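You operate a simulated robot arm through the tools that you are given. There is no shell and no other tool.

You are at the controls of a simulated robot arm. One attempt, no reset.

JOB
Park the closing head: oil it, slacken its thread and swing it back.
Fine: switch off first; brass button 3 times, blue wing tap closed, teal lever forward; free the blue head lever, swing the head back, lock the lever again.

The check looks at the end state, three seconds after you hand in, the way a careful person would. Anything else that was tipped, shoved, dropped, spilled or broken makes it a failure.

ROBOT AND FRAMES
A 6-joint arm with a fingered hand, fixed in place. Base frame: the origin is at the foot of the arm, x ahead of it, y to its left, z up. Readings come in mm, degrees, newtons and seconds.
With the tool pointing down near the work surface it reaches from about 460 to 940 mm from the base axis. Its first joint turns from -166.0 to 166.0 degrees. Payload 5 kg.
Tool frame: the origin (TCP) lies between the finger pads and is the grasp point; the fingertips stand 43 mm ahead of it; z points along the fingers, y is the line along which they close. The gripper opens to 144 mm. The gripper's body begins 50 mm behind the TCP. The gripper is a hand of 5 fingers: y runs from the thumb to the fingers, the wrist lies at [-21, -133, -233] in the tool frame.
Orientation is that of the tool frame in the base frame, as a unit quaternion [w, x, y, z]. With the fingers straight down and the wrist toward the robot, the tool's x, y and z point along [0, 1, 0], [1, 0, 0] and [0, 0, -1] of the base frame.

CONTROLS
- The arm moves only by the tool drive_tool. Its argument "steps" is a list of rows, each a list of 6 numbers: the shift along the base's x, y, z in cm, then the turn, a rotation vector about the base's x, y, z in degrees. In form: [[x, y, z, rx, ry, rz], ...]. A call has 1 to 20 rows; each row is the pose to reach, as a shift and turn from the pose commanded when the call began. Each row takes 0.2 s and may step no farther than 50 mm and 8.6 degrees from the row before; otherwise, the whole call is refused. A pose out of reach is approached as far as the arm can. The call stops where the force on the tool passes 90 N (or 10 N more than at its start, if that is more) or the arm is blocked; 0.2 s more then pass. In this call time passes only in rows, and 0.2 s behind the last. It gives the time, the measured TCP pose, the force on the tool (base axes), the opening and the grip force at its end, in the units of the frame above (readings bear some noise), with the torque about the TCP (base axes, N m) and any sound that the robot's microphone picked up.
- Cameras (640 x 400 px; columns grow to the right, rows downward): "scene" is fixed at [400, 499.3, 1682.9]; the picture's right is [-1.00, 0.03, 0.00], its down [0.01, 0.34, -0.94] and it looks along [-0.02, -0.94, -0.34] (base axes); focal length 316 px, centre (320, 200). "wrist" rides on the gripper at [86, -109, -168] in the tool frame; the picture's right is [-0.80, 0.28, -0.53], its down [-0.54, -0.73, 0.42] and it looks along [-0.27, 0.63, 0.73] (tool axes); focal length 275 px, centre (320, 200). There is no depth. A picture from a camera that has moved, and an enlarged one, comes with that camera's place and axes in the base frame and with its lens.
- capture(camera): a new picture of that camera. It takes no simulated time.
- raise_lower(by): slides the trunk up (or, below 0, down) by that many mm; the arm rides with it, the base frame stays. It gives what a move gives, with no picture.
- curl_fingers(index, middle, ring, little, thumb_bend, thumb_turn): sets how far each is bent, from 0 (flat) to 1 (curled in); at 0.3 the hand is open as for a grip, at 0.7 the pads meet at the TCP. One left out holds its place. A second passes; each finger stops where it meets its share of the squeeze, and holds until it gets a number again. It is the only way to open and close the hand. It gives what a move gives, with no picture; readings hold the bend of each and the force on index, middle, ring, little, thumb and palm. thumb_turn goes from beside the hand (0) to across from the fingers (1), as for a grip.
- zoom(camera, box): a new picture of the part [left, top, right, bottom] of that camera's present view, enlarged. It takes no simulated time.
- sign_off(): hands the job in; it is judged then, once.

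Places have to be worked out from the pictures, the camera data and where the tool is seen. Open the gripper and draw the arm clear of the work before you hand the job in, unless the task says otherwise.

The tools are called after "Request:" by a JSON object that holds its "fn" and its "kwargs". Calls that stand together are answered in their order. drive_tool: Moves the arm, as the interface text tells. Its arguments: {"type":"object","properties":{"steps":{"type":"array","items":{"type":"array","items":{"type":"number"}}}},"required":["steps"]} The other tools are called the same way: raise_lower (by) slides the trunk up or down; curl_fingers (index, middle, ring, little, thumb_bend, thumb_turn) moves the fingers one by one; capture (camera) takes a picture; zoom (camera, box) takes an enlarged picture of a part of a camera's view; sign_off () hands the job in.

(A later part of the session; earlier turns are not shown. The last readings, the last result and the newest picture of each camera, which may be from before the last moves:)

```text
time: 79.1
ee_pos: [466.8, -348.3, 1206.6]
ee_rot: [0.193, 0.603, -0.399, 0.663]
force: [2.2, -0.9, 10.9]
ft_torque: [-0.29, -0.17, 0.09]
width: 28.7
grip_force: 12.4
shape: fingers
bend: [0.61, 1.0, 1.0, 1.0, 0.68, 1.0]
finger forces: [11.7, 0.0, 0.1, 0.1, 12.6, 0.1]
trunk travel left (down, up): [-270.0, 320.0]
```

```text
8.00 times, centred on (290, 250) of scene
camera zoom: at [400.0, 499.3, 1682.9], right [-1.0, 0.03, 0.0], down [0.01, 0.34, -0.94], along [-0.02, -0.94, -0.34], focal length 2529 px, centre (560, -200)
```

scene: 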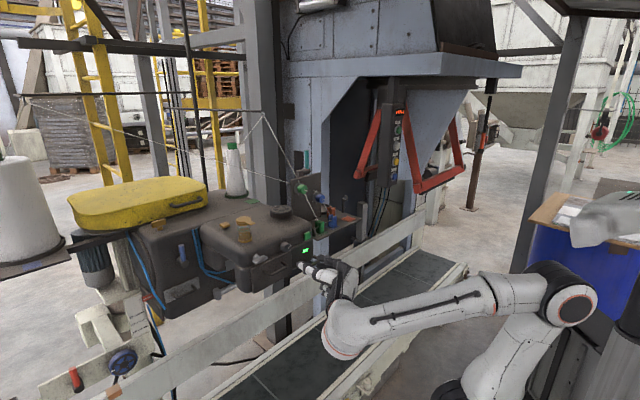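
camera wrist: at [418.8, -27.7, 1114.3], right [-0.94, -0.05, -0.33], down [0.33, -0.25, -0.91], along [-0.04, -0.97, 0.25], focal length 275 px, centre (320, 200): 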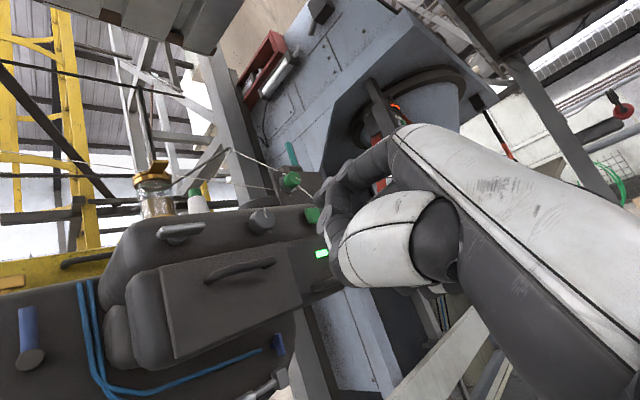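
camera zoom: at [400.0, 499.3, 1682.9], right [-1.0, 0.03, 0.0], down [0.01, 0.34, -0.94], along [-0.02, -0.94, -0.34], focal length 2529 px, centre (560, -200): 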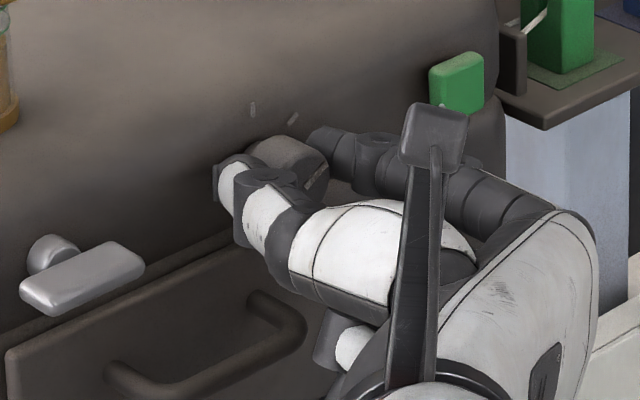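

The pointer is back near its original mark. I'll release, retreat and verify.

Request:
{"fn": "curl_fingers", "kwargs": {"index": 0.55, "thumb_bend": 0.6}}

Request:
{"fn": "drive_tool", "kwargs": {"steps": [[-1.3, 1.5, 0, 0, 0, 0], [-2.6, 3.1, 0, 0, 0, 0], [-4.5, 5.4, 0, 0, 0, 0], [-5, 7, -1, 0, 0, 0]]}}

Request:
{"fn": "zoom", "kwargs": {"camera": "scene", "box": [268, 233, 308, 263]}}

Request:
{"fn": "zoom", "kwargs": {"camera": "wrist", "box": [200, 200, 340, 340]}}

```text
time: 80.1
ee_pos: [466.9, -348.7, 1204.7]
ee_rot: [0.193, 0.605, -0.399, 0.662]
force: [0.4, -0.9, -0.7]
ft_torque: [-0.01, 0.03, 0.04]
width: 50.6
grip_force: 0.0
shape: fingers
bend: [0.55, 1.0, 1.0, 1.0, 0.6, 1.0]
finger forces: [0.1, 0.0, 0.0, 0.0, 0.1, 0.1]
trunk travel left (down, up): [-270.0, 320.0]
```

```text
time: 81.1
ee_pos: [419.0, -277.4, 1195.4]
ee_rot: [0.195, 0.602, -0.4, 0.663]
force: [-0.4, -0.2, -0.2]
ft_torque: [-0.02, -0.01, 0.03]
width: 50.8
grip_force: 0.0
shape: fingers
bend: [0.55, 1.0, 1.0, 1.0, 0.6, 1.0]
finger forces: [0.1, 0.1, 0.0, 0.0, 0.0, 0.0]
trunk travel left (down, up): [-270.0, 320.0]
```

```text
13.33 times, centred on (288, 248) of scene
camera zoom: at [400.0, 499.3, 1682.9], right [-1.0, 0.03, 0.0], down [0.01, 0.34, -0.94], along [-0.02, -0.94, -0.34], focal length 4216 px, centre (747, -440)
```

zoom: 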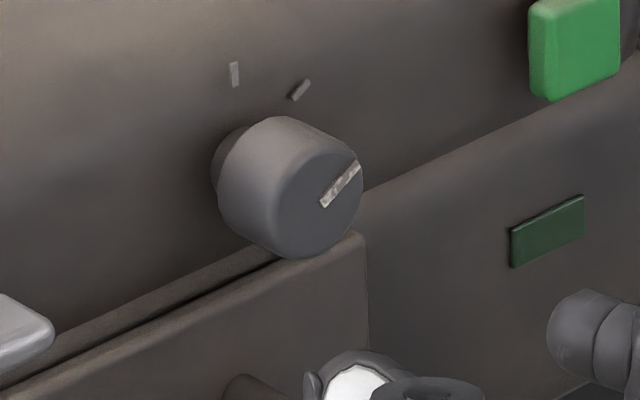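

```text
2.86 times, centred on (270, 270) of wrist
camera zoom: at [373.1, -103.6, 1319.2], right [-0.4, 0.41, -0.82], down [0.92, 0.24, -0.32], along [0.06, -0.88, -0.47], focal length 786 px, centre (463, 0)
```

zoom: 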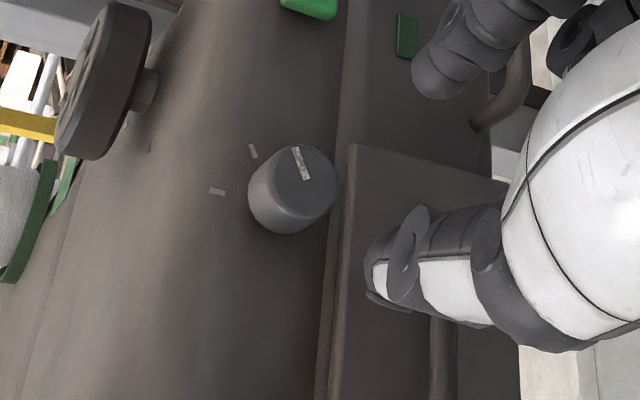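

The selector is back on its mark and the lamp is off. Next is the brass button on top, near (677,-438,1263). I'll raise the trunk and return the hand to a fingers-down posture well clear of the head.

Request:
{"fn": "raise_lower", "kwargs": {"by": 320}}

Request:
{"fn": "drive_tool", "kwargs": {"steps": [[0.6, 0.5, -0.4, -0.39, 6.16, 5.2], [1.2, 1, -0.8, -0.78, 12.3, 10.4], [1.9, 1.4, -1.2, -1.16, 18.5, 15.6], [2.5, 1.9, -1.6, -1.55, 24.7, 20.8], [3.1, 2.4, -2, -1.94, 30.8, 26], [3.8, 2.9, -2.4, -2.33, 37, 31.2], [4.4, 3.4, -2.8, -2.71, 43.1, 36.4], [5, 3.8, -3.2, -3.1, 49.3, 41.6], [5.7, 4.3, -3.7, -3.49, 55.5, 46.8], [6.3, 4.8, -4.1, -3.88, 61.6, 52], [6.9, 5.3, -4.5, -4.26, 67.8, 57.2], [7.6, 5.8, -4.9, -4.65, 74, 62.4], [8.2, 6.3, -5.3, -5.04, 80.1, 67.6], [8.8, 6.7, -5.7, -5.43, 86.3, 72.8], [9.5, 7.2, -6.1, -5.81, 92.4, 78], [10.1, 7.7, -6.5, -6.2, 98.6, 83.2]]}}

Request:
{"fn": "capture", "kwargs": {"camera": "scene"}}

```text
time: 84.3
ee_pos: [419.2, -278.3, 1515.3]
ee_rot: [0.194, 0.604, -0.399, 0.662]
force: [0.4, 0.0, 0.4]
ft_torque: [0.0, 0.01, 0.02]
width: 50.6
grip_force: 0.0
shape: fingers
bend: [0.55, 1.0, 1.0, 1.0, 0.6, 1.0]
finger forces: [0.1, 0.1, 0.0, 0.1, 0.1, 0.0]
trunk travel left (down, up): [-590.0, 0.0]
```

```text
time: 87.7
ee_pos: [521.3, -202.2, 1449.3]
ee_rot: [-0.001, 0.939, 0.344, -0.003]
force: [0.7, 0.5, 0.1]
ft_torque: [-0.01, 0.03, 0.02]
width: 50.8
grip_force: 0.1
shape: fingers
bend: [0.55, 1.0, 1.0, 1.0, 0.6, 1.0]
finger forces: [0.0, 0.0, 0.0, 0.0, 0.0, 0.0]
trunk travel left (down, up): [-590.0, 0.0]
```

```text
taken
```

scene: 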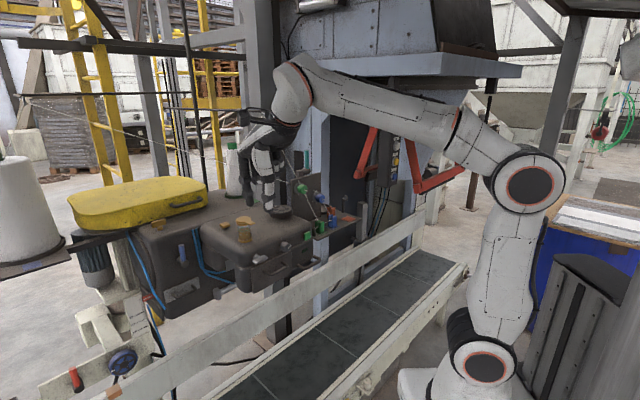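

Now I'll make the pointing finger and move above the brass button with the wrist toward the robot. I'm keeping clear of the oil cup at about (600,-360), top 1316, and of the thread, which passes near (600,-576,1400).

Request:
{"fn": "curl_fingers", "kwargs": {"index": 0.37, "thumb_bend": 1}}

Request:
{"fn": "drive_tool", "kwargs": {"steps": [[1, -3, -0.3, 0, 0, 6.25], [2, -6, -0.6, 0, 0, 12.5], [3, -9, -0.9, 0, 0, 18.75], [4, -12, -1.2, 0, 0, 25], [5, -15, -1.5, 0, 0, 31.25], [6, -18.3, -1.8, 0, 0, 37.5], [7.2, -21.5, -2.2, 0, 0, 43.75], [8.2, -24.6, -2.6, 0, 0, 50]]}}

Request:
{"fn": "capture", "kwargs": {"camera": "wrist"}}

Request:
{"fn": "capture", "kwargs": {"camera": "scene"}}

```text
time: 88.7
ee_pos: [520.9, -202.8, 1450.8]
ee_rot: [0.0, 0.939, 0.343, -0.002]
force: [-0.3, 0.9, 0.7]
ft_torque: [-0.01, -0.01, 0.03]
width: 37.7
grip_force: 0.1
shape: fingers
bend: [0.35, 1.0, 1.0, 1.0, 0.96, 1.0]
finger forces: [0.0, 0.0, 0.0, 0.0, 0.0, 0.0]
trunk travel left (down, up): [-590.0, 0.0]
```

```text
time: 90.5
ee_pos: [597.5, -428.7, 1423.4]
ee_rot: [0.001, 0.719, 0.695, -0.002]
force: [-0.9, 1.7, 0.6]
ft_torque: [-0.16, -0.08, -0.04]
width: 37.8
grip_force: 0.2
shape: fingers
bend: [0.35, 1.0, 1.0, 1.0, 0.96, 1.0]
finger forces: [0.1, 0.1, 0.1, 0.0, 0.0, 0.1]
out of reach, approached as far as the arm can: row 8
trunk travel left (down, up): [-590.0, 0.0]
```

```text
taken
camera wrist: at [490.2, -338.3, 1591.3], right [0.26, -0.8, 0.54], down [-0.74, -0.52, -0.42], along [0.62, -0.29, -0.73], focal length 275 px, centre (320, 200)
```

wrist: 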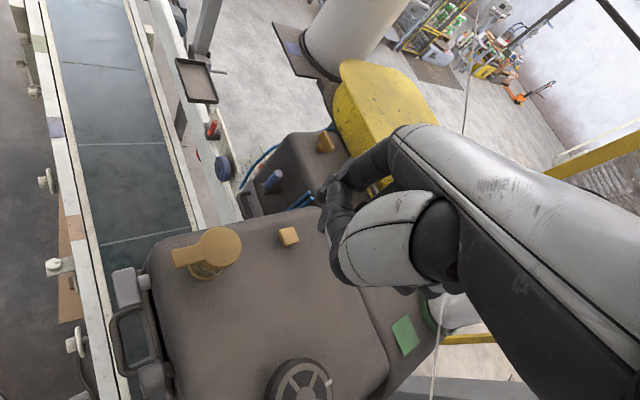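

```text
taken
```

scene: 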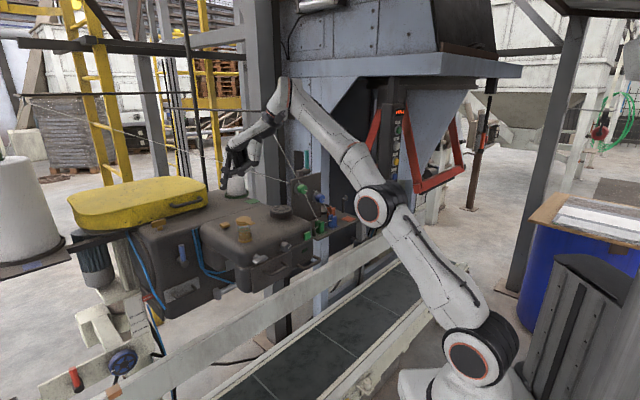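

The button is where I expect it relative to the fingertip. I'll come down to about 60 mm above it with the small remaining shift.

Request:
{"fn": "drive_tool", "kwargs": {"steps": [[0.2, -0.6, -1.7, 0, 0, 0.5], [0.4, -1.2, -3.4, 0, 0, 1], [0.6, -1.9, -5, 0, 0, 1.5]]}}

Request:
{"fn": "zoom", "kwargs": {"camera": "wrist", "box": [240, 140, 400, 300]}}

Request:
{"fn": "zoom", "kwargs": {"camera": "scene", "box": [190, 160, 290, 240]}}

```text
time: 91.3
ee_pos: [602.2, -451.5, 1373.1]
ee_rot: [0.001, 0.697, 0.717, -0.002]
force: [-0.3, -0.1, 1.4]
ft_torque: [-0.04, -0.01, 0.0]
width: 38.0
grip_force: 0.0
shape: fingers
bend: [0.35, 1.0, 1.0, 1.0, 0.96, 1.0]
finger forces: [0.0, 0.0, 0.0, 0.0, 0.1, 0.0]
trunk travel left (down, up): [-590.0, 0.0]
```

```text
2.50 times, centred on (320, 220) of wrist
camera zoom: at [491.5, -367.3, 1541.2], right [0.31, -0.79, 0.54], down [-0.71, -0.56, -0.42], along [0.63, -0.25, -0.73], focal length 688 px, centre (320, 150)
```

zoom: 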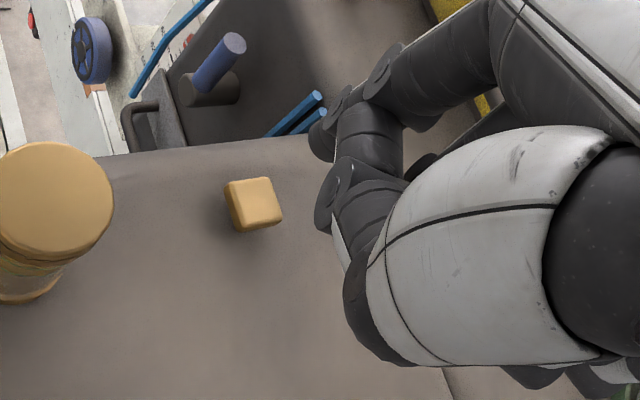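

```text
5.00 times, centred on (240, 200) of scene
camera zoom: at [400.0, 499.3, 1682.9], right [-1.0, 0.03, 0.0], down [0.01, 0.34, -0.94], along [-0.02, -0.94, -0.34], focal length 1581 px, centre (720, 200)
```

zoom: 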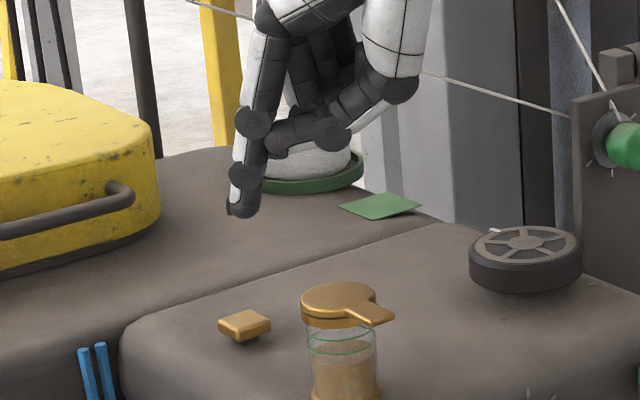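

The fingertip is about 75 mm above the button and within a few mm horizontally. I'll shift slightly and descend to about 15 mm above.

Request:
{"fn": "drive_tool", "kwargs": {"steps": [[0.3, -0.1, -2, 0, 0, 0], [0.6, -0.25, -4, 0, 0, 0], [0.65, -0.25, -6, 0, 0, 0]]}}

Request:
{"fn": "zoom", "kwargs": {"camera": "wrist", "box": [260, 140, 380, 240]}}

Request:
{"fn": "zoom", "kwargs": {"camera": "scene", "box": [200, 180, 280, 240]}}

```text
time: 92.1
ee_pos: [610.7, -455.0, 1311.4]
ee_rot: [0.0, 0.698, 0.717, -0.002]
force: [-0.4, 0.1, 0.6]
ft_torque: [-0.03, 0.0, -0.01]
width: 38.0
grip_force: 0.0
shape: fingers
bend: [0.35, 1.0, 1.0, 1.0, 0.96, 1.0]
finger forces: [0.1, 0.1, 0.0, 0.0, 0.0, 0.0]
trunk travel left (down, up): [-590.0, 0.0]
```

```text
4.00 times, centred on (320, 190) of wrist
camera zoom: at [498.6, -371.9, 1480.9], right [0.31, -0.79, 0.54], down [-0.71, -0.56, -0.42], along [0.63, -0.25, -0.73], focal length 1101 px, centre (320, 240)
```

zoom: 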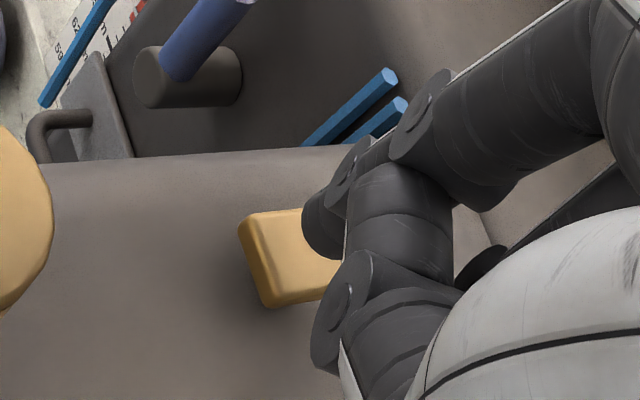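

```text
6.67 times, centred on (240, 210) of scene
camera zoom: at [400.0, 499.3, 1682.9], right [-1.0, 0.03, 0.0], down [0.01, 0.34, -0.94], along [-0.02, -0.94, -0.34], focal length 2108 px, centre (853, 133)
```

zoom: 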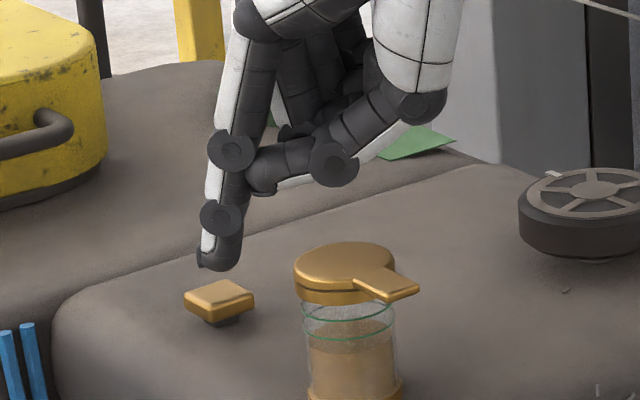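

The fingertip is right over the button. I'll press down in small steps until I hear a click.

Request:
{"fn": "drive_tool", "kwargs": {"steps": [[0, 0, -0.5, 0, 0, 0], [0, 0, -1, 0, 0, 0]]}}

Request:
{"fn": "drive_tool", "kwargs": {"steps": [[0, 0, -0.3, 0, 0, 0], [0, 0, -0.6, 0, 0, 0]]}}

```text
time: 92.7
ee_pos: [609.3, -456.7, 1301.5]
ee_rot: [0.001, 0.698, 0.717, -0.002]
force: [-0.2, -0.9, 0.3]
ft_torque: [0.01, 0.03, -0.01]
width: 37.8
grip_force: 0.0
shape: fingers
bend: [0.35, 1.0, 1.0, 1.0, 0.96, 1.0]
finger forces: [0.1, 0.0, 0.0, 0.0, 0.0, 0.0]
trunk travel left (down, up): [-590.0, 0.0]
```

```text
time: 93.3
ee_pos: [608.4, -455.9, 1296.9]
ee_rot: [0.001, 0.697, 0.717, -0.002]
force: [-0.2, -1.2, 1.1]
ft_torque: [0.01, -0.15, -0.05]
width: 38.1
grip_force: 0.7
shape: fingers
bend: [0.35, 1.0, 1.0, 1.0, 0.96, 1.0]
finger forces: [2.1, 0.0, 0.0, 0.0, 0.0, 0.0]
trunk travel left (down, up): [-590.0, 0.0]
```

Contact, about 2 N. I'll press a bit deeper.

Request:
{"fn": "drive_tool", "kwargs": {"steps": [[0, 0, -0.2, 0, 0, 0], [0, 0, -0.4, 0, 0, 0]]}}

Request:
{"fn": "zoom", "kwargs": {"camera": "scene", "box": [200, 180, 280, 240]}}

```text
time: 93.9
ee_pos: [609.0, -454.9, 1294.2]
ee_rot: [0.001, 0.697, 0.717, -0.003]
force: [-0.1, -1.1, 4.9]
ft_torque: [0.02, -0.32, -0.07]
width: 37.9
grip_force: 2.2
shape: fingers
bend: [0.34, 1.0, 1.0, 1.0, 0.96, 1.0]
finger forces: [4.5, 0.0, 0.1, 0.0, 0.1, 0.0]
trunk travel left (down, up): [-590.0, 0.0]
heard: click
```

```text
6.67 times, centred on (240, 210) of scene
camera zoom: at [400.0, 499.3, 1682.9], right [-1.0, 0.03, 0.0], down [0.01, 0.34, -0.94], along [-0.02, -0.94, -0.34], focal length 2108 px, centre (853, 133)
```

zoom: 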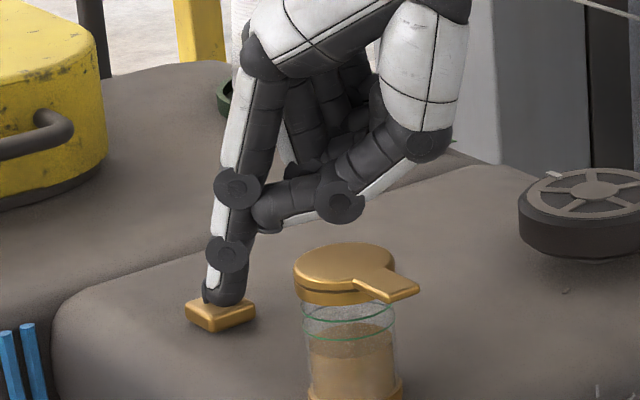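

First click. I'll lift fully off and press again to the same depth.

Request:
{"fn": "drive_tool", "kwargs": {"steps": [[0, 0, 0.7, 0, 0, 0], [0, 0, 1.4, 0, 0, 0]]}}

Request:
{"fn": "drive_tool", "kwargs": {"steps": [[0, 0, -0.7, 0, 0, 0], [0, 0, -1.2, 0, 0, 0], [0, 0, -1.45, 0, 0, 0]]}}

```text
time: 94.5
ee_pos: [608.6, -455.6, 1304.8]
ee_rot: [-0.001, 0.697, 0.717, -0.001]
force: [-0.1, -0.1, 0.6]
ft_torque: [0.0, -0.02, 0.0]
width: 38.1
grip_force: 0.0
shape: fingers
bend: [0.34, 1.0, 1.0, 1.0, 0.96, 1.0]
finger forces: [0.1, 0.0, 0.0, 0.1, 0.0, 0.1]
trunk travel left (down, up): [-590.0, 0.0]
```

```text
time: 95.3
ee_pos: [607.8, -456.0, 1294.0]
ee_rot: [0.001, 0.697, 0.717, -0.002]
force: [0.5, -1.0, 4.4]
ft_torque: [0.06, -0.35, 0.01]
width: 38.2
grip_force: 2.2
shape: fingers
bend: [0.34, 1.0, 1.0, 1.0, 0.96, 1.0]
finger forces: [4.8, 0.0, 0.0, 0.0, 0.0, 0.1]
trunk travel left (down, up): [-590.0, 0.0]
heard: click
```

Second click. I'll lift and press once more for the third.

Request:
{"fn": "drive_tool", "kwargs": {"steps": [[0, 0, 0.7, 0, 0, 0], [0, 0, 1.4, 0, 0, 0]]}}

Request:
{"fn": "drive_tool", "kwargs": {"steps": [[0, 0, -0.7, 0, 0, 0], [0, 0, -1.2, 0, 0, 0], [0, 0, -1.45, 0, 0, 0]]}}

```text
time: 95.9
ee_pos: [608.8, -455.9, 1306.4]
ee_rot: [0.001, 0.697, 0.717, -0.002]
force: [0.1, 0.6, -0.3]
ft_torque: [-0.01, -0.01, 0.0]
width: 38.2
grip_force: 0.0
shape: fingers
bend: [0.34, 1.0, 1.0, 1.0, 0.96, 1.0]
finger forces: [0.0, 0.0, 0.1, 0.1, 0.0, 0.0]
trunk travel left (down, up): [-590.0, 0.0]
```

```text
time: 96.7
ee_pos: [608.0, -455.3, 1293.0]
ee_rot: [0.001, 0.697, 0.717, -0.001]
force: [-0.2, 0.1, 7.6]
ft_torque: [0.08, -0.52, -0.02]
width: 38.2
grip_force: 4.1
shape: fingers
bend: [0.34, 1.0, 1.0, 1.0, 0.96, 1.0]
finger forces: [7.5, 0.1, 0.0, 0.0, 0.1, 0.1]
trunk travel left (down, up): [-590.0, 0.0]
heard: click
```

Three clicks, so the oiling is done. I'll lift off straight up, then bring the hand back in front of the head in the natural posture.

Request:
{"fn": "drive_tool", "kwargs": {"steps": [[0, 0, 2, 0, 0, 0], [0, 0, 5, 0, 0, 0], [-0.5, 1, 8.5, 0, 0, 0], [-1, 4, 10, 0, 0, -6], [-2, 8, 11, 0, 0, -12], [-4, 12, 11.5, 0, 0, -18], [-6, 16, 12, 0, 0, -25], [-8, 19.5, 12, 0, 0, -32], [-9, 22, 12, 0, 0, -39], [-9, 24, 12, 0, 0, -46], [-9, 25, 12, 0, 0, -51]]}}

Request:
{"fn": "zoom", "kwargs": {"camera": "scene", "box": [180, 140, 340, 290]}}

```text
time: 99.1
ee_pos: [520.5, -204.4, 1410.6]
ee_rot: [0.0, 0.938, 0.346, -0.002]
force: [-0.3, 0.2, 0.2]
ft_torque: [-0.01, 0.0, -0.01]
width: 38.1
grip_force: 0.0
shape: fingers
bend: [0.34, 1.0, 1.0, 1.0, 0.96, 1.0]
finger forces: [0.1, 0.0, 0.0, 0.0, 0.0, 0.0]
trunk travel left (down, up): [-590.0, 0.0]
```

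```text
2.67 times, centred on (260, 215) of scene
camera zoom: at [400.0, 499.3, 1682.9], right [-1.0, 0.03, 0.0], down [0.01, 0.34, -0.94], along [-0.02, -0.94, -0.34], focal length 843 px, centre (480, 160)
```

zoom: 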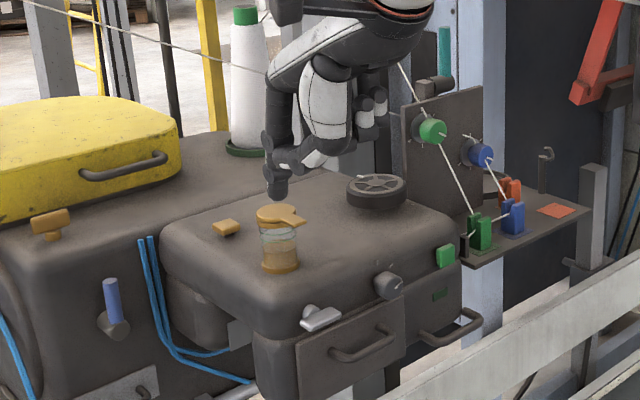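

All is well and the lamp is off. For the tap, I'll descend on the left side in front of the machine, where there's nothing at that depth, tilting the hand forward, then slide right underneath the head.

Request:
{"fn": "drive_tool", "kwargs": {"steps": [[1.5, 1.4, -3, 0, 0, 0], [3, 2.7, -7, 0, 0, 0], [3, 2.7, -11.5, 0, 0, 0], [3, 2.7, -16, 0, 0, 0], [3, 2.7, -20.5, 0, 0, 0], [3, 2.7, -25, -4, -3.4, 0], [3, 2.7, -29.5, -8, -6.9, 0], [3, 2.7, -34, -12, -10.4, 0], [3, 2.7, -38, -16, -13.8, 0], [3, 2.7, -42, -19.8, -17.3, 0], [3, 2.7, -46, -23.8, -20.7, 0], [3, 2.7, -48, -26.4, -23, 0]]}}

Request:
{"fn": "capture", "kwargs": {"camera": "scene"}}

Request:
{"fn": "capture", "kwargs": {"camera": "wrist"}}

```text
time: 101.7
ee_pos: [548.9, -175.7, 932.1]
ee_rot: [0.28, 0.895, 0.331, 0.106]
force: [0.3, 0.9, 0.7]
ft_torque: [-0.01, 0.0, 0.0]
width: 38.5
grip_force: 0.2
shape: fingers
bend: [0.34, 1.0, 1.0, 1.0, 0.96, 1.0]
finger forces: [0.0, 0.0, 0.0, 0.1, 0.0, 0.0]
trunk travel left (down, up): [-590.0, 0.0]
```

```text
taken
```

scene: 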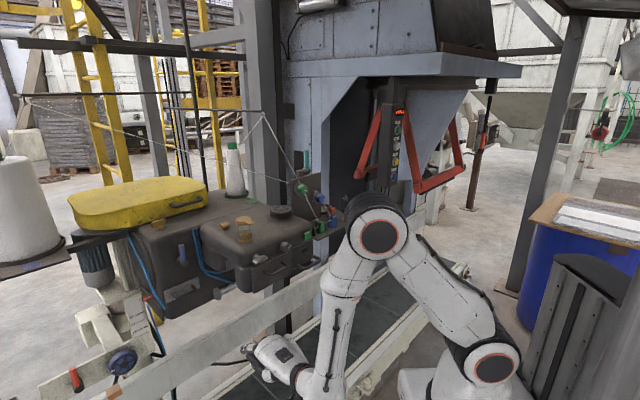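

```text
taken
camera wrist: at [492.5, 21.1, 1008.5], right [-0.65, -0.46, 0.6], down [-0.64, -0.08, -0.76], along [0.41, -0.88, -0.24], focal length 275 px, centre (320, 200)
```

wrist: 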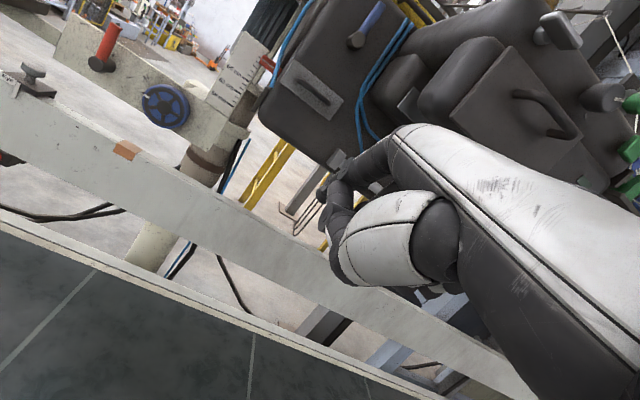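

I'll slide right under the head's height, then look.

Request:
{"fn": "drive_tool", "kwargs": {"steps": [[-2.6, -3.5, -0.2, 0, 0, 0], [-5.2, -7, -0.5, 0, 0, 0], [-7.8, -10.6, -0.7, 0, 0, 0], [-10.4, -14.1, -1, 0, 0, 0], [-13, -17.6, -1.2, 0, 0, 0], [-15.6, -21.2, -1.5, 0, 0, 0], [-18.1, -24.7, -1.7, 0, 0, 0]]}}

Request:
{"fn": "capture", "kwargs": {"camera": "wrist"}}

Request:
{"fn": "capture", "kwargs": {"camera": "scene"}}

```text
time: 103.3
ee_pos: [470.8, -322.1, 1009.5]
ee_rot: [0.268, 0.914, 0.297, 0.066]
force: [-1.0, 0.5, -0.9]
ft_torque: [0.0, -0.06, 0.02]
width: 38.5
grip_force: 0.1
shape: fingers
bend: [0.34, 1.0, 1.0, 1.0, 0.96, 1.0]
finger forces: [0.0, 0.0, 0.0, 0.0, 0.0, 0.0]
out of reach, approached as far as the arm can: row 2, 3, 4, 5, 6, 7
trunk travel left (down, up): [-590.0, 0.0]
```

```text
taken
camera wrist: at [437.7, -122.2, 1091.5], right [-0.65, -0.41, 0.63], down [-0.69, -0.01, -0.72], along [0.31, -0.91, -0.28], focal length 275 px, centre (320, 200)
```

wrist: 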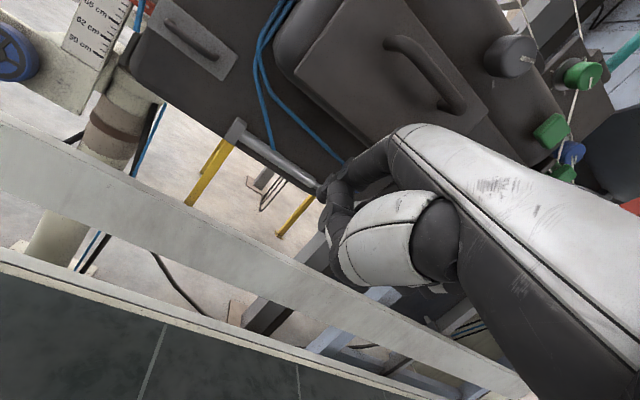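

```text
taken
```

scene: 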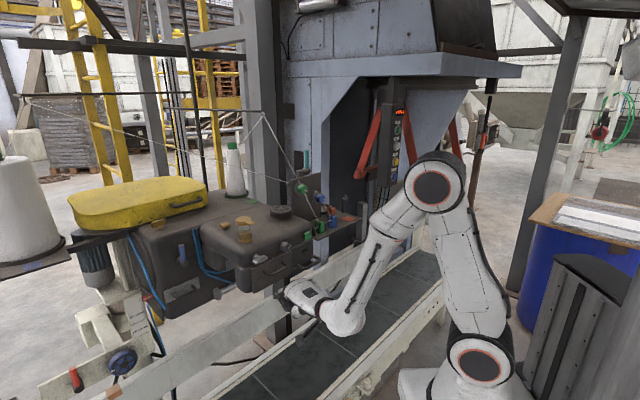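

The arm reached its limit and the hand rose a little, but there was no contact. Lowering the trunk will open up this low region, so I'll lower it 180 mm and then continue under the head.

Request:
{"fn": "raise_lower", "kwargs": {"by": -180}}

Request:
{"fn": "drive_tool", "kwargs": {"steps": [[-2, -2, 2, 0, 0, 0], [-4, -4, 4, 0, 0, 0], [-6, -6, 6, 0, 0, 0], [-8, -8, 8, 0, 0, 0], [-10, -10, 9, 0, 0, 0]]}}

Request:
{"fn": "capture", "kwargs": {"camera": "wrist"}}

Request:
{"fn": "capture", "kwargs": {"camera": "scene"}}

```text
time: 105.3
ee_pos: [470.7, -321.6, 828.6]
ee_rot: [0.267, 0.914, 0.298, 0.066]
force: [-0.9, 0.4, 0.6]
ft_torque: [-0.02, 0.0, -0.02]
width: 38.1
grip_force: 0.1
shape: fingers
bend: [0.34, 1.0, 1.0, 1.0, 0.96, 1.0]
finger forces: [0.1, 0.0, 0.0, 0.0, 0.0, 0.0]
trunk travel left (down, up): [-410.0, 180.0]
```

```text
time: 106.5
ee_pos: [406.7, -390.9, 943.9]
ee_rot: [0.264, 0.92, 0.286, 0.054]
force: [0.1, 0.3, -0.6]
ft_torque: [-0.03, 0.02, 0.0]
width: 38.5
grip_force: 0.1
shape: fingers
bend: [0.34, 1.0, 1.0, 1.0, 0.96, 1.0]
finger forces: [0.0, 0.0, 0.0, 0.0, 0.1, 0.0]
out of reach, approached as far as the arm can: row 1, 2, 3, 4, 5
trunk travel left (down, up): [-410.0, 180.0]
```

```text
taken
camera wrist: at [380.7, -191.9, 1028.3], right [-0.65, -0.4, 0.64], down [-0.71, 0.01, -0.71], along [0.28, -0.92, -0.29], focal length 275 px, centre (320, 200)
```

wrist: 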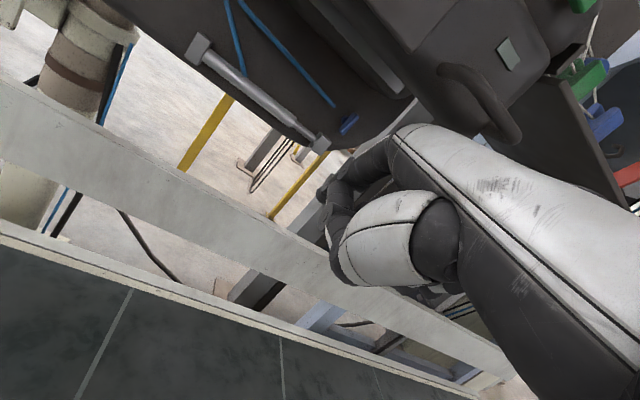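

```text
taken
```

scene: 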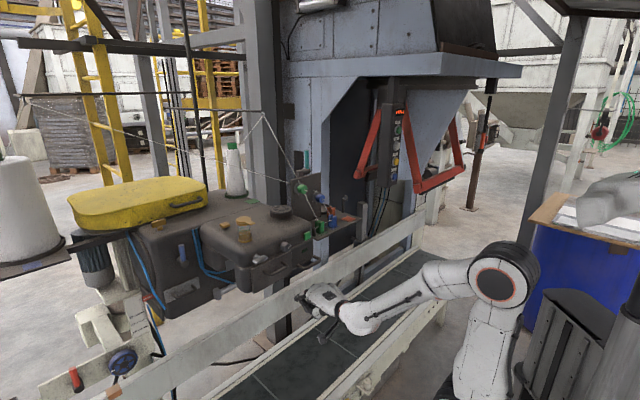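

The tap is in view and the arm is now under the head. I'll move forward and tilt the fingers to horizontal, ending with the fingertip just right of the tap and about 35 mm in front of it.

Request:
{"fn": "drive_tool", "kwargs": {"steps": [[1, -2.6, -0.2, -5.65, -4.7, 1], [2, -5.2, -0.4, -11.3, -9.4, 2], [3, -7.7, -0.5, -17, -14.2, 3], [4, -10.3, -0.7, -22.6, -18.9, 4], [4.9, -12.9, -0.9, -28.2, -23.6, 5.1], [5.9, -15.5, -1.1, -33.9, -28.3, 6.1], [6.9, -18.1, -1.2, -39.5, -33.1, 7.1], [7.9, -20.6, -1.4, -45.2, -37.8, 8.1]]}}

Request:
{"fn": "capture", "kwargs": {"camera": "wrist"}}

Request:
{"fn": "capture", "kwargs": {"camera": "scene"}}

```text
time: 107.4
ee_pos: [509.7, -390.4, 995.1]
ee_rot: [0.407, 0.87, 0.262, 0.097]
force: [-5.5, 3.2, -16.6]
ft_torque: [-0.67, -0.28, 0.12]
width: 38.3
grip_force: 9.3
shape: fingers
bend: [0.35, 1.0, 1.0, 1.0, 0.96, 1.0]
finger forces: [19.5, 0.1, 0.0, 0.0, 0.0, 0.0]
out of reach, approached as far as the arm can: row 1, 2, 3, 4
trunk travel left (down, up): [-410.0, 180.0]
stopped in row 4: the force on the tool passed its limit at 111 N (the readings are from after the stop); the commanded pose is now the measured one
```

```text
taken
camera wrist: at [477.4, -175.1, 1020.0], right [-0.77, -0.23, 0.6], down [-0.57, -0.18, -0.8], along [0.29, -0.96, 0.01], focal length 275 px, centre (320, 200)
```

wrist: 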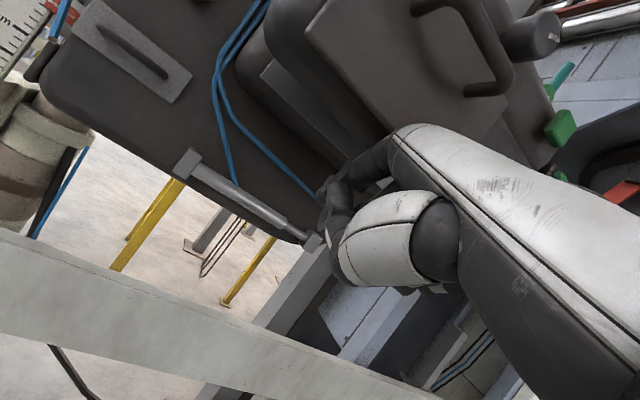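

```text
taken
```

scene: 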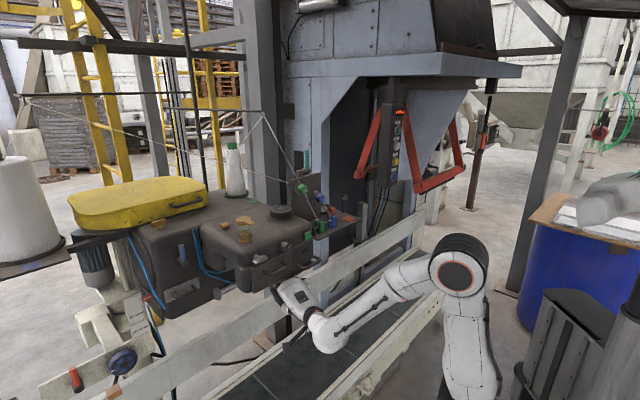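

The index fingertip bumped the underside of the head because the arm was being pushed at its reach limit. I'll lower the trunk right away to get off it, then look for any change.

Request:
{"fn": "raise_lower", "kwargs": {"by": -80}}

Request:
{"fn": "zoom", "kwargs": {"camera": "scene", "box": [140, 160, 340, 310]}}

Request:
{"fn": "capture", "kwargs": {"camera": "wrist"}}

```text
time: 108.6
ee_pos: [510.7, -390.5, 919.8]
ee_rot: [0.409, 0.869, 0.26, 0.1]
force: [-0.5, 0.2, 0.7]
ft_torque: [0.03, 0.0, 0.0]
width: 38.7
grip_force: 0.0
shape: fingers
bend: [0.34, 1.0, 1.0, 1.0, 0.96, 1.0]
finger forces: [0.0, 0.0, 0.0, 0.0, 0.1, 0.0]
trunk travel left (down, up): [-330.0, 260.0]
```

```text
2.67 times, centred on (240, 235) of scene
camera zoom: at [400.0, 499.3, 1682.9], right [-1.0, 0.03, 0.0], down [0.01, 0.34, -0.94], along [-0.02, -0.94, -0.34], focal length 843 px, centre (533, 107)
```

zoom: 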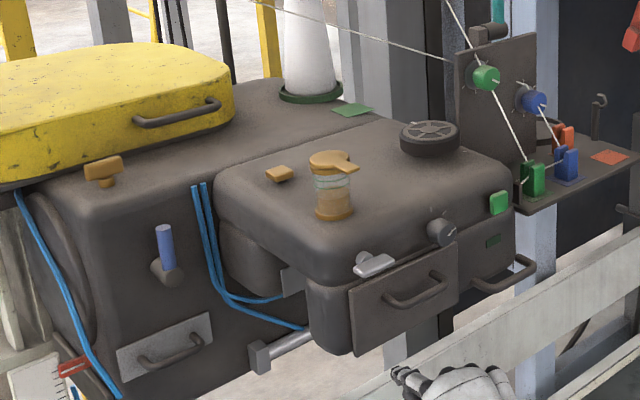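

```text
taken
camera wrist: at [477.8, -175.8, 942.8], right [-0.77, -0.22, 0.59], down [-0.56, -0.18, -0.8], along [0.29, -0.96, 0.02], focal length 275 px, centre (320, 200)
```

wrist: 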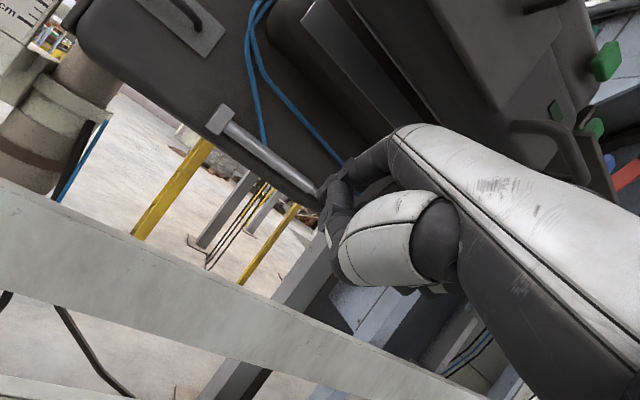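

Nothing appears disturbed. A low trunk keeps the forearm level, which suits a horizontal approach, so I'll lower the trunk further and rebuild the pose from below with reachable steps.

Request:
{"fn": "raise_lower", "kwargs": {"by": -280}}

Request:
{"fn": "drive_tool", "kwargs": {"steps": [[-1.5, -0.7, 3.5, 0, 0, 0], [-3, -1.5, 7, 0, 0, 0], [-4.5, -2.2, 10.5, 0, 0, 0], [-6, -3, 14, 0, 0, 0]]}}

Request:
{"fn": "capture", "kwargs": {"camera": "scene"}}

```text
time: 111.4
ee_pos: [510.0, -389.9, 639.7]
ee_rot: [0.409, 0.869, 0.261, 0.1]
force: [-0.6, 0.1, 0.3]
ft_torque: [0.02, 0.0, 0.0]
width: 38.6
grip_force: 0.1
shape: fingers
bend: [0.34, 1.0, 1.0, 1.0, 0.96, 1.0]
finger forces: [0.1, 0.0, 0.0, 0.0, 0.1, 0.0]
trunk travel left (down, up): [-50.0, 540.0]
```

```text
time: 112.4
ee_pos: [454.4, -421.3, 778.3]
ee_rot: [0.409, 0.869, 0.26, 0.099]
force: [0.8, -1.2, -1.1]
ft_torque: [-0.01, -0.01, -0.01]
width: 38.8
grip_force: 0.1
shape: fingers
bend: [0.34, 1.0, 1.0, 1.0, 0.96, 1.0]
finger forces: [0.0, 0.0, 0.0, 0.0, 0.0, 0.1]
trunk travel left (down, up): [-50.0, 540.0]
```

```text
taken
```

scene: 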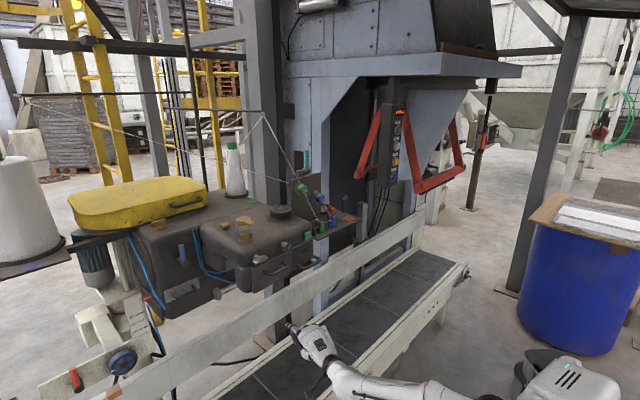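

The arm is moving freely now. I'll tilt the fingers up to horizontal and rise to z about 880, still well below the head.

Request:
{"fn": "drive_tool", "kwargs": {"steps": [[-0.7, -1.1, 1.7, -5.2, -4.3, 1.5], [-1.4, -2.3, 3.4, -10.4, -8.6, 3.1], [-2.1, -3.4, 5.1, -15.6, -12.9, 4.6], [-2.8, -4.6, 6.8, -20.7, -17.2, 6.1], [-3.5, -5.7, 8.5, -25.9, -21.5, 7.7], [-4.2, -6.8, 10.2, -31.1, -25.8, 9.2]]}}

Request:
{"fn": "capture", "kwargs": {"camera": "wrist"}}

Request:
{"fn": "capture", "kwargs": {"camera": "scene"}}

```text
time: 113.8
ee_pos: [471.1, -361.3, 951.8]
ee_rot: [0.584, 0.758, 0.217, 0.191]
force: [0.1, -0.2, 0.1]
ft_torque: [-0.02, -0.03, 0.0]
width: 38.9
grip_force: 0.1
shape: fingers
bend: [0.34, 1.0, 1.0, 1.0, 0.96, 1.0]
finger forces: [0.0, 0.1, 0.1, 0.0, 0.1, 0.1]
out of reach, approached as far as the arm can: row 1, 2, 3, 4, 5, 6
trunk travel left (down, up): [-50.0, 540.0]
```

```text
taken
camera wrist: at [439.6, -153.7, 890.3], right [-0.92, -0.07, 0.38], down [-0.3, -0.48, -0.83], along [0.24, -0.88, 0.42], focal length 275 px, centre (320, 200)
```

wrist: 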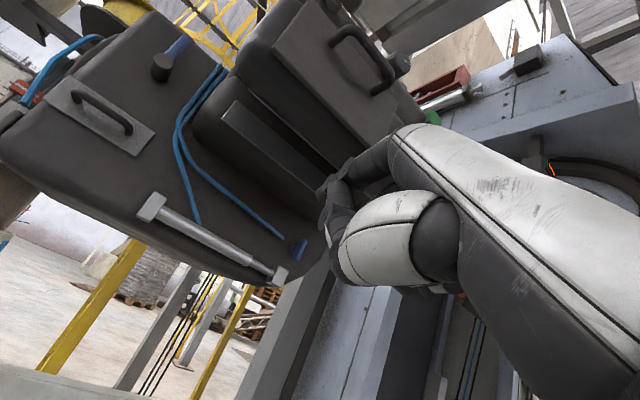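

```text
taken
```

scene: 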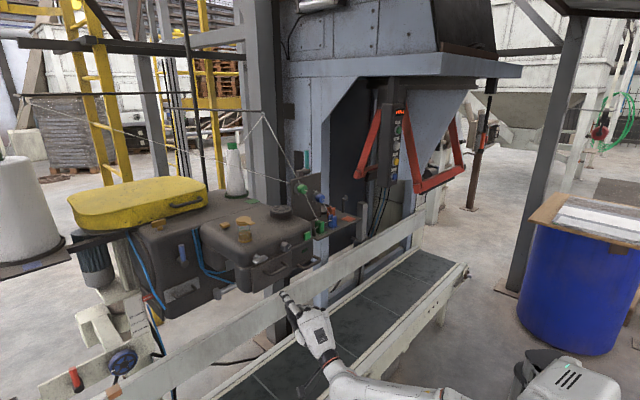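

The orientation limit explains it: with this much upward tilt the arm needs to be lower relative to the work. The fingers now point nearly horizontal, about 75°. I'll lower the trunk the last 50 mm and move forward under the head at a safe height.

Request:
{"fn": "raise_lower", "kwargs": {"by": -50}}

Request:
{"fn": "drive_tool", "kwargs": {"steps": [[-0.2, -3.2, -0.2, 0, 0, 0], [-0.5, -6.5, -0.5, 0, 0, 0], [-0.7, -9.7, -0.7, 0, 0, 0]]}}

Request:
{"fn": "capture", "kwargs": {"camera": "wrist"}}

```text
time: 114.7
ee_pos: [473.0, -360.9, 901.0]
ee_rot: [0.584, 0.759, 0.216, 0.19]
force: [-0.5, 0.1, 0.4]
ft_torque: [-0.05, 0.02, 0.0]
width: 38.8
grip_force: 0.1
shape: fingers
bend: [0.34, 1.0, 1.0, 1.0, 0.96, 1.0]
finger forces: [0.0, 0.1, 0.0, 0.0, 0.0, 0.0]
trunk travel left (down, up): [0.0, 590.0]
```

```text
time: 115.5
ee_pos: [485.2, -425.0, 921.1]
ee_rot: [0.574, 0.772, 0.204, 0.182]
force: [-0.7, 0.4, 0.3]
ft_torque: [0.05, 0.04, 0.02]
width: 38.8
grip_force: 0.1
shape: fingers
bend: [0.34, 1.0, 1.0, 1.0, 0.96, 1.0]
finger forces: [0.0, 0.0, 0.0, 0.0, 0.0, 0.1]
out of reach, approached as far as the arm can: row 1, 2, 3
trunk travel left (down, up): [0.0, 590.0]
```

```text
taken
camera wrist: at [460.8, -215.4, 866.7], right [-0.92, -0.06, 0.38], down [-0.32, -0.44, -0.84], along [0.22, -0.9, 0.39], focal length 275 px, centre (320, 200)
```

wrist: 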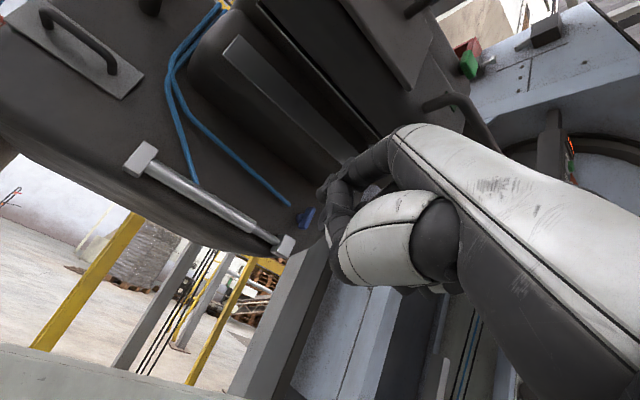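

Request:
{"fn": "zoom", "kwargs": {"camera": "wrist", "box": [220, 60, 440, 280]}}

Request:
{"fn": "zoom", "kwargs": {"camera": "wrist", "box": [270, 180, 350, 260]}}

```text
1.82 times, centred on (330, 170) of wrist
camera zoom: at [460.8, -215.4, 866.7], right [-0.92, -0.06, 0.38], down [-0.32, -0.44, -0.84], along [0.22, -0.9, 0.39], focal length 500 px, centre (302, 254)
```

zoom: 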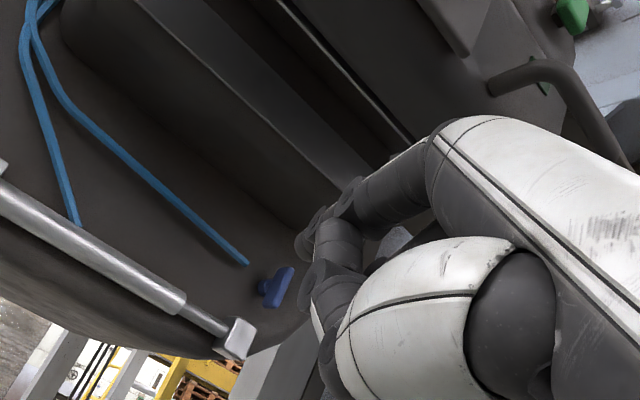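

```text
5.00 times, centred on (310, 220) of wrist
camera zoom: at [460.8, -215.4, 866.7], right [-0.92, -0.06, 0.38], down [-0.32, -0.44, -0.84], along [0.22, -0.9, 0.39], focal length 1376 px, centre (370, 100)
```

zoom: 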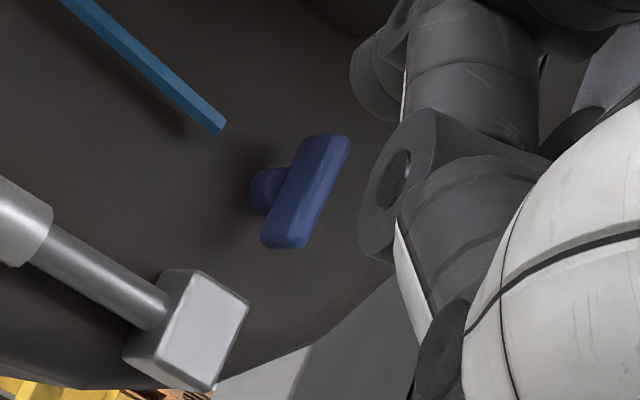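

The tap has open space around it, and it sits to the right of the slab under the head. A little less tilt will ease the reach, so I'll reduce tilt by about 13° in place first.

Request:
{"fn": "drive_tool", "kwargs": {"steps": [[0, 0, 0, 4.9, 4.2, 0], [0, 0, 0, 9.8, 8.5, 0]]}}

Request:
{"fn": "drive_tool", "kwargs": {"steps": [[0.7, -3, 0.3, 0, 0, 0], [1.4, -6, 0.6, 0, 0, 0]]}}

Request:
{"fn": "zoom", "kwargs": {"camera": "wrist", "box": [220, 60, 440, 280]}}

```text
time: 116.1
ee_pos: [485.3, -424.7, 920.5]
ee_rot: [0.5, 0.818, 0.243, 0.151]
force: [0.2, 0.1, -0.6]
ft_torque: [-0.07, 0.0, -0.04]
width: 38.6
grip_force: 0.1
shape: fingers
bend: [0.34, 1.0, 1.0, 1.0, 0.96, 1.0]
finger forces: [0.1, 0.0, 0.1, 0.0, 0.0, 0.1]
trunk travel left (down, up): [0.0, 590.0]
```

```text
time: 116.7
ee_pos: [501.0, -486.6, 929.3]
ee_rot: [0.5, 0.818, 0.242, 0.151]
force: [0.0, 1.2, 1.3]
ft_torque: [-0.02, 0.07, 0.0]
width: 38.9
grip_force: 0.1
shape: fingers
bend: [0.34, 1.0, 1.0, 1.0, 0.96, 1.0]
finger forces: [0.1, 0.0, 0.0, 0.0, 0.1, 0.1]
trunk travel left (down, up): [0.0, 590.0]
```

```text
1.82 times, centred on (330, 170) of wrist
camera zoom: at [463.1, -272.5, 909.3], right [-0.86, -0.15, 0.49], down [-0.42, -0.34, -0.84], along [0.29, -0.93, 0.22], focal length 500 px, centre (302, 254)
```

zoom: 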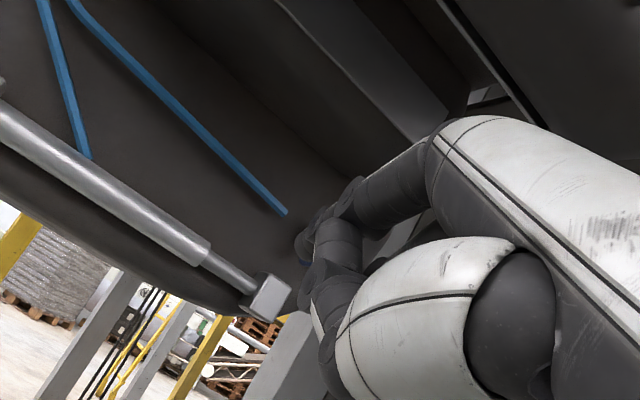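

The arm is free here. The fingertip is about 60 mm left of where I want it, so I'll move right first, then check the view of the tap.

Request:
{"fn": "drive_tool", "kwargs": {"steps": [[-2.2, -1.9, 0.4, 0, 0, 0], [-4.6, -4, 0.8, 0, 0, 0]]}}

Request:
{"fn": "zoom", "kwargs": {"camera": "wrist", "box": [240, 100, 400, 260]}}

```text
time: 117.3
ee_pos: [464.7, -515.7, 941.4]
ee_rot: [0.498, 0.821, 0.237, 0.148]
force: [0.9, 0.0, -0.2]
ft_torque: [-0.02, -0.01, 0.0]
width: 39.1
grip_force: 0.0
shape: fingers
bend: [0.34, 1.0, 1.0, 1.0, 0.96, 1.0]
finger forces: [0.0, 0.1, 0.0, 0.0, 0.1, 0.1]
out of reach, approached as far as the arm can: row 2
trunk travel left (down, up): [0.0, 590.0]
```

```text
2.50 times, centred on (320, 180) of wrist
camera zoom: at [430.0, -300.9, 924.4], right [-0.86, -0.14, 0.49], down [-0.43, -0.32, -0.84], along [0.28, -0.94, 0.22], focal length 688 px, centre (320, 250)
```

zoom: 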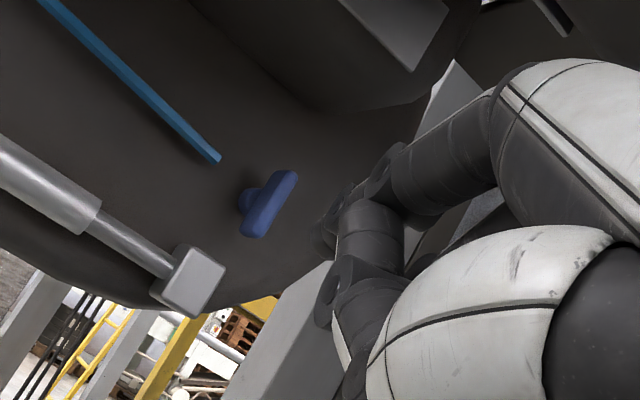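

Request:
{"fn": "drive_tool", "kwargs": {"steps": [[0.5, -2.1, 0.2, 0, 0, 0], [2, -4.2, 0.4, 0, 0, 0]]}}

Request:
{"fn": "zoom", "kwargs": {"camera": "wrist", "box": [260, 120, 380, 240]}}

```text
time: 117.9
ee_pos: [493.6, -550.8, 952.1]
ee_rot: [0.499, 0.82, 0.238, 0.149]
force: [-0.4, 0.2, 0.9]
ft_torque: [0.07, 0.05, 0.0]
width: 38.5
grip_force: 0.1
shape: fingers
bend: [0.34, 1.0, 1.0, 1.0, 0.96, 1.0]
finger forces: [0.0, 0.0, 0.0, 0.1, 0.1, 0.1]
out of reach, approached as far as the arm can: row 1, 2
trunk travel left (down, up): [0.0, 590.0]
```

```text
3.33 times, centred on (320, 180) of wrist
camera zoom: at [457.8, -336.7, 933.7], right [-0.86, -0.14, 0.49], down [-0.43, -0.33, -0.84], along [0.28, -0.93, 0.22], focal length 918 px, centre (320, 267)
```

zoom: 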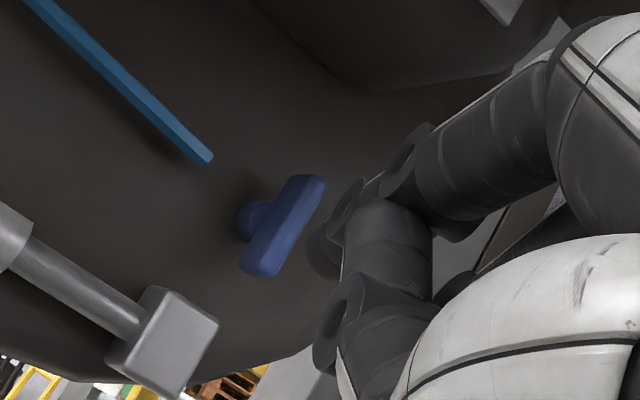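

The arm can't slide further right with this heading, but yawing the hand 10° clockwise moves the fingertip right by about 11 mm. I'll do that and drop slightly.

Request:
{"fn": "drive_tool", "kwargs": {"steps": [[0, 0, -0.3, 0, 0, -5], [-0.1, 0, -0.6, 0, 0, -11]]}}

Request:
{"fn": "zoom", "kwargs": {"camera": "wrist", "box": [260, 120, 380, 240]}}

```text
time: 118.5
ee_pos: [492.3, -552.1, 944.4]
ee_rot: [0.512, 0.837, 0.162, 0.103]
force: [0.8, -0.1, 0.2]
ft_torque: [0.03, -0.01, 0.01]
width: 38.6
grip_force: 0.1
shape: fingers
bend: [0.34, 1.0, 1.0, 1.0, 0.96, 1.0]
finger forces: [0.0, 0.0, 0.0, 0.1, 0.1, 0.0]
trunk travel left (down, up): [0.0, 590.0]
```

```text
3.33 times, centred on (320, 180) of wrist
camera zoom: at [495.6, -334.9, 925.7], right [-0.87, 0.02, 0.49], down [-0.48, -0.25, -0.84], along [0.1, -0.97, 0.22], focal length 918 px, centre (320, 267)
```

zoom: 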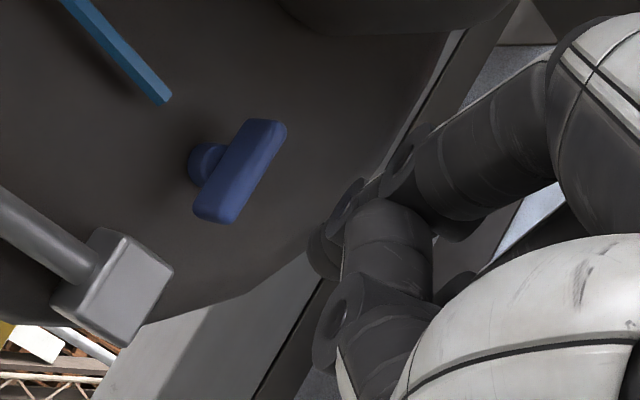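

The fingertip is now right of the bar's lower end and about 32 mm in front. I'll move straight forward so it sits beside the bar.

Request:
{"fn": "drive_tool", "kwargs": {"steps": [[0.8, -0.9, 0, 0, 0, 0], [1.6, -1.8, 0, 0, 0, 0], [2.3, -2.7, 0, 0, 0, 0]]}}

Request:
{"fn": "zoom", "kwargs": {"camera": "wrist", "box": [260, 120, 380, 240]}}

```text
time: 119.3
ee_pos: [514.5, -579.8, 946.4]
ee_rot: [0.512, 0.837, 0.164, 0.103]
force: [-0.6, 0.5, -0.1]
ft_torque: [0.04, 0.04, -0.02]
width: 38.9
grip_force: 0.1
shape: fingers
bend: [0.34, 1.0, 1.0, 1.0, 0.96, 1.0]
finger forces: [0.0, 0.0, 0.0, 0.0, 0.0, 0.0]
trunk travel left (down, up): [0.0, 590.0]
```

```text
3.33 times, centred on (320, 180) of wrist
camera zoom: at [518.1, -362.5, 927.0], right [-0.87, 0.02, 0.49], down [-0.48, -0.25, -0.84], along [0.11, -0.97, 0.22], focal length 918 px, centre (320, 267)
```

zoom: 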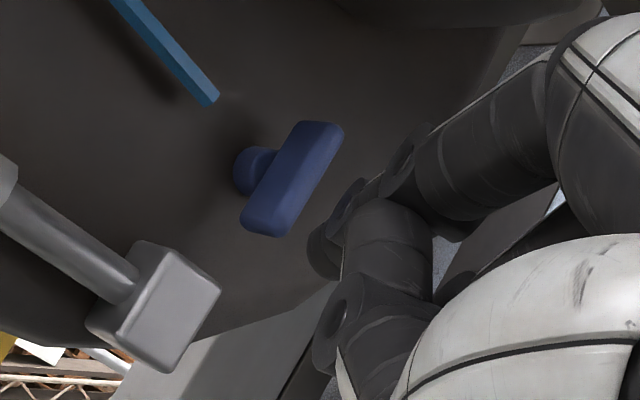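

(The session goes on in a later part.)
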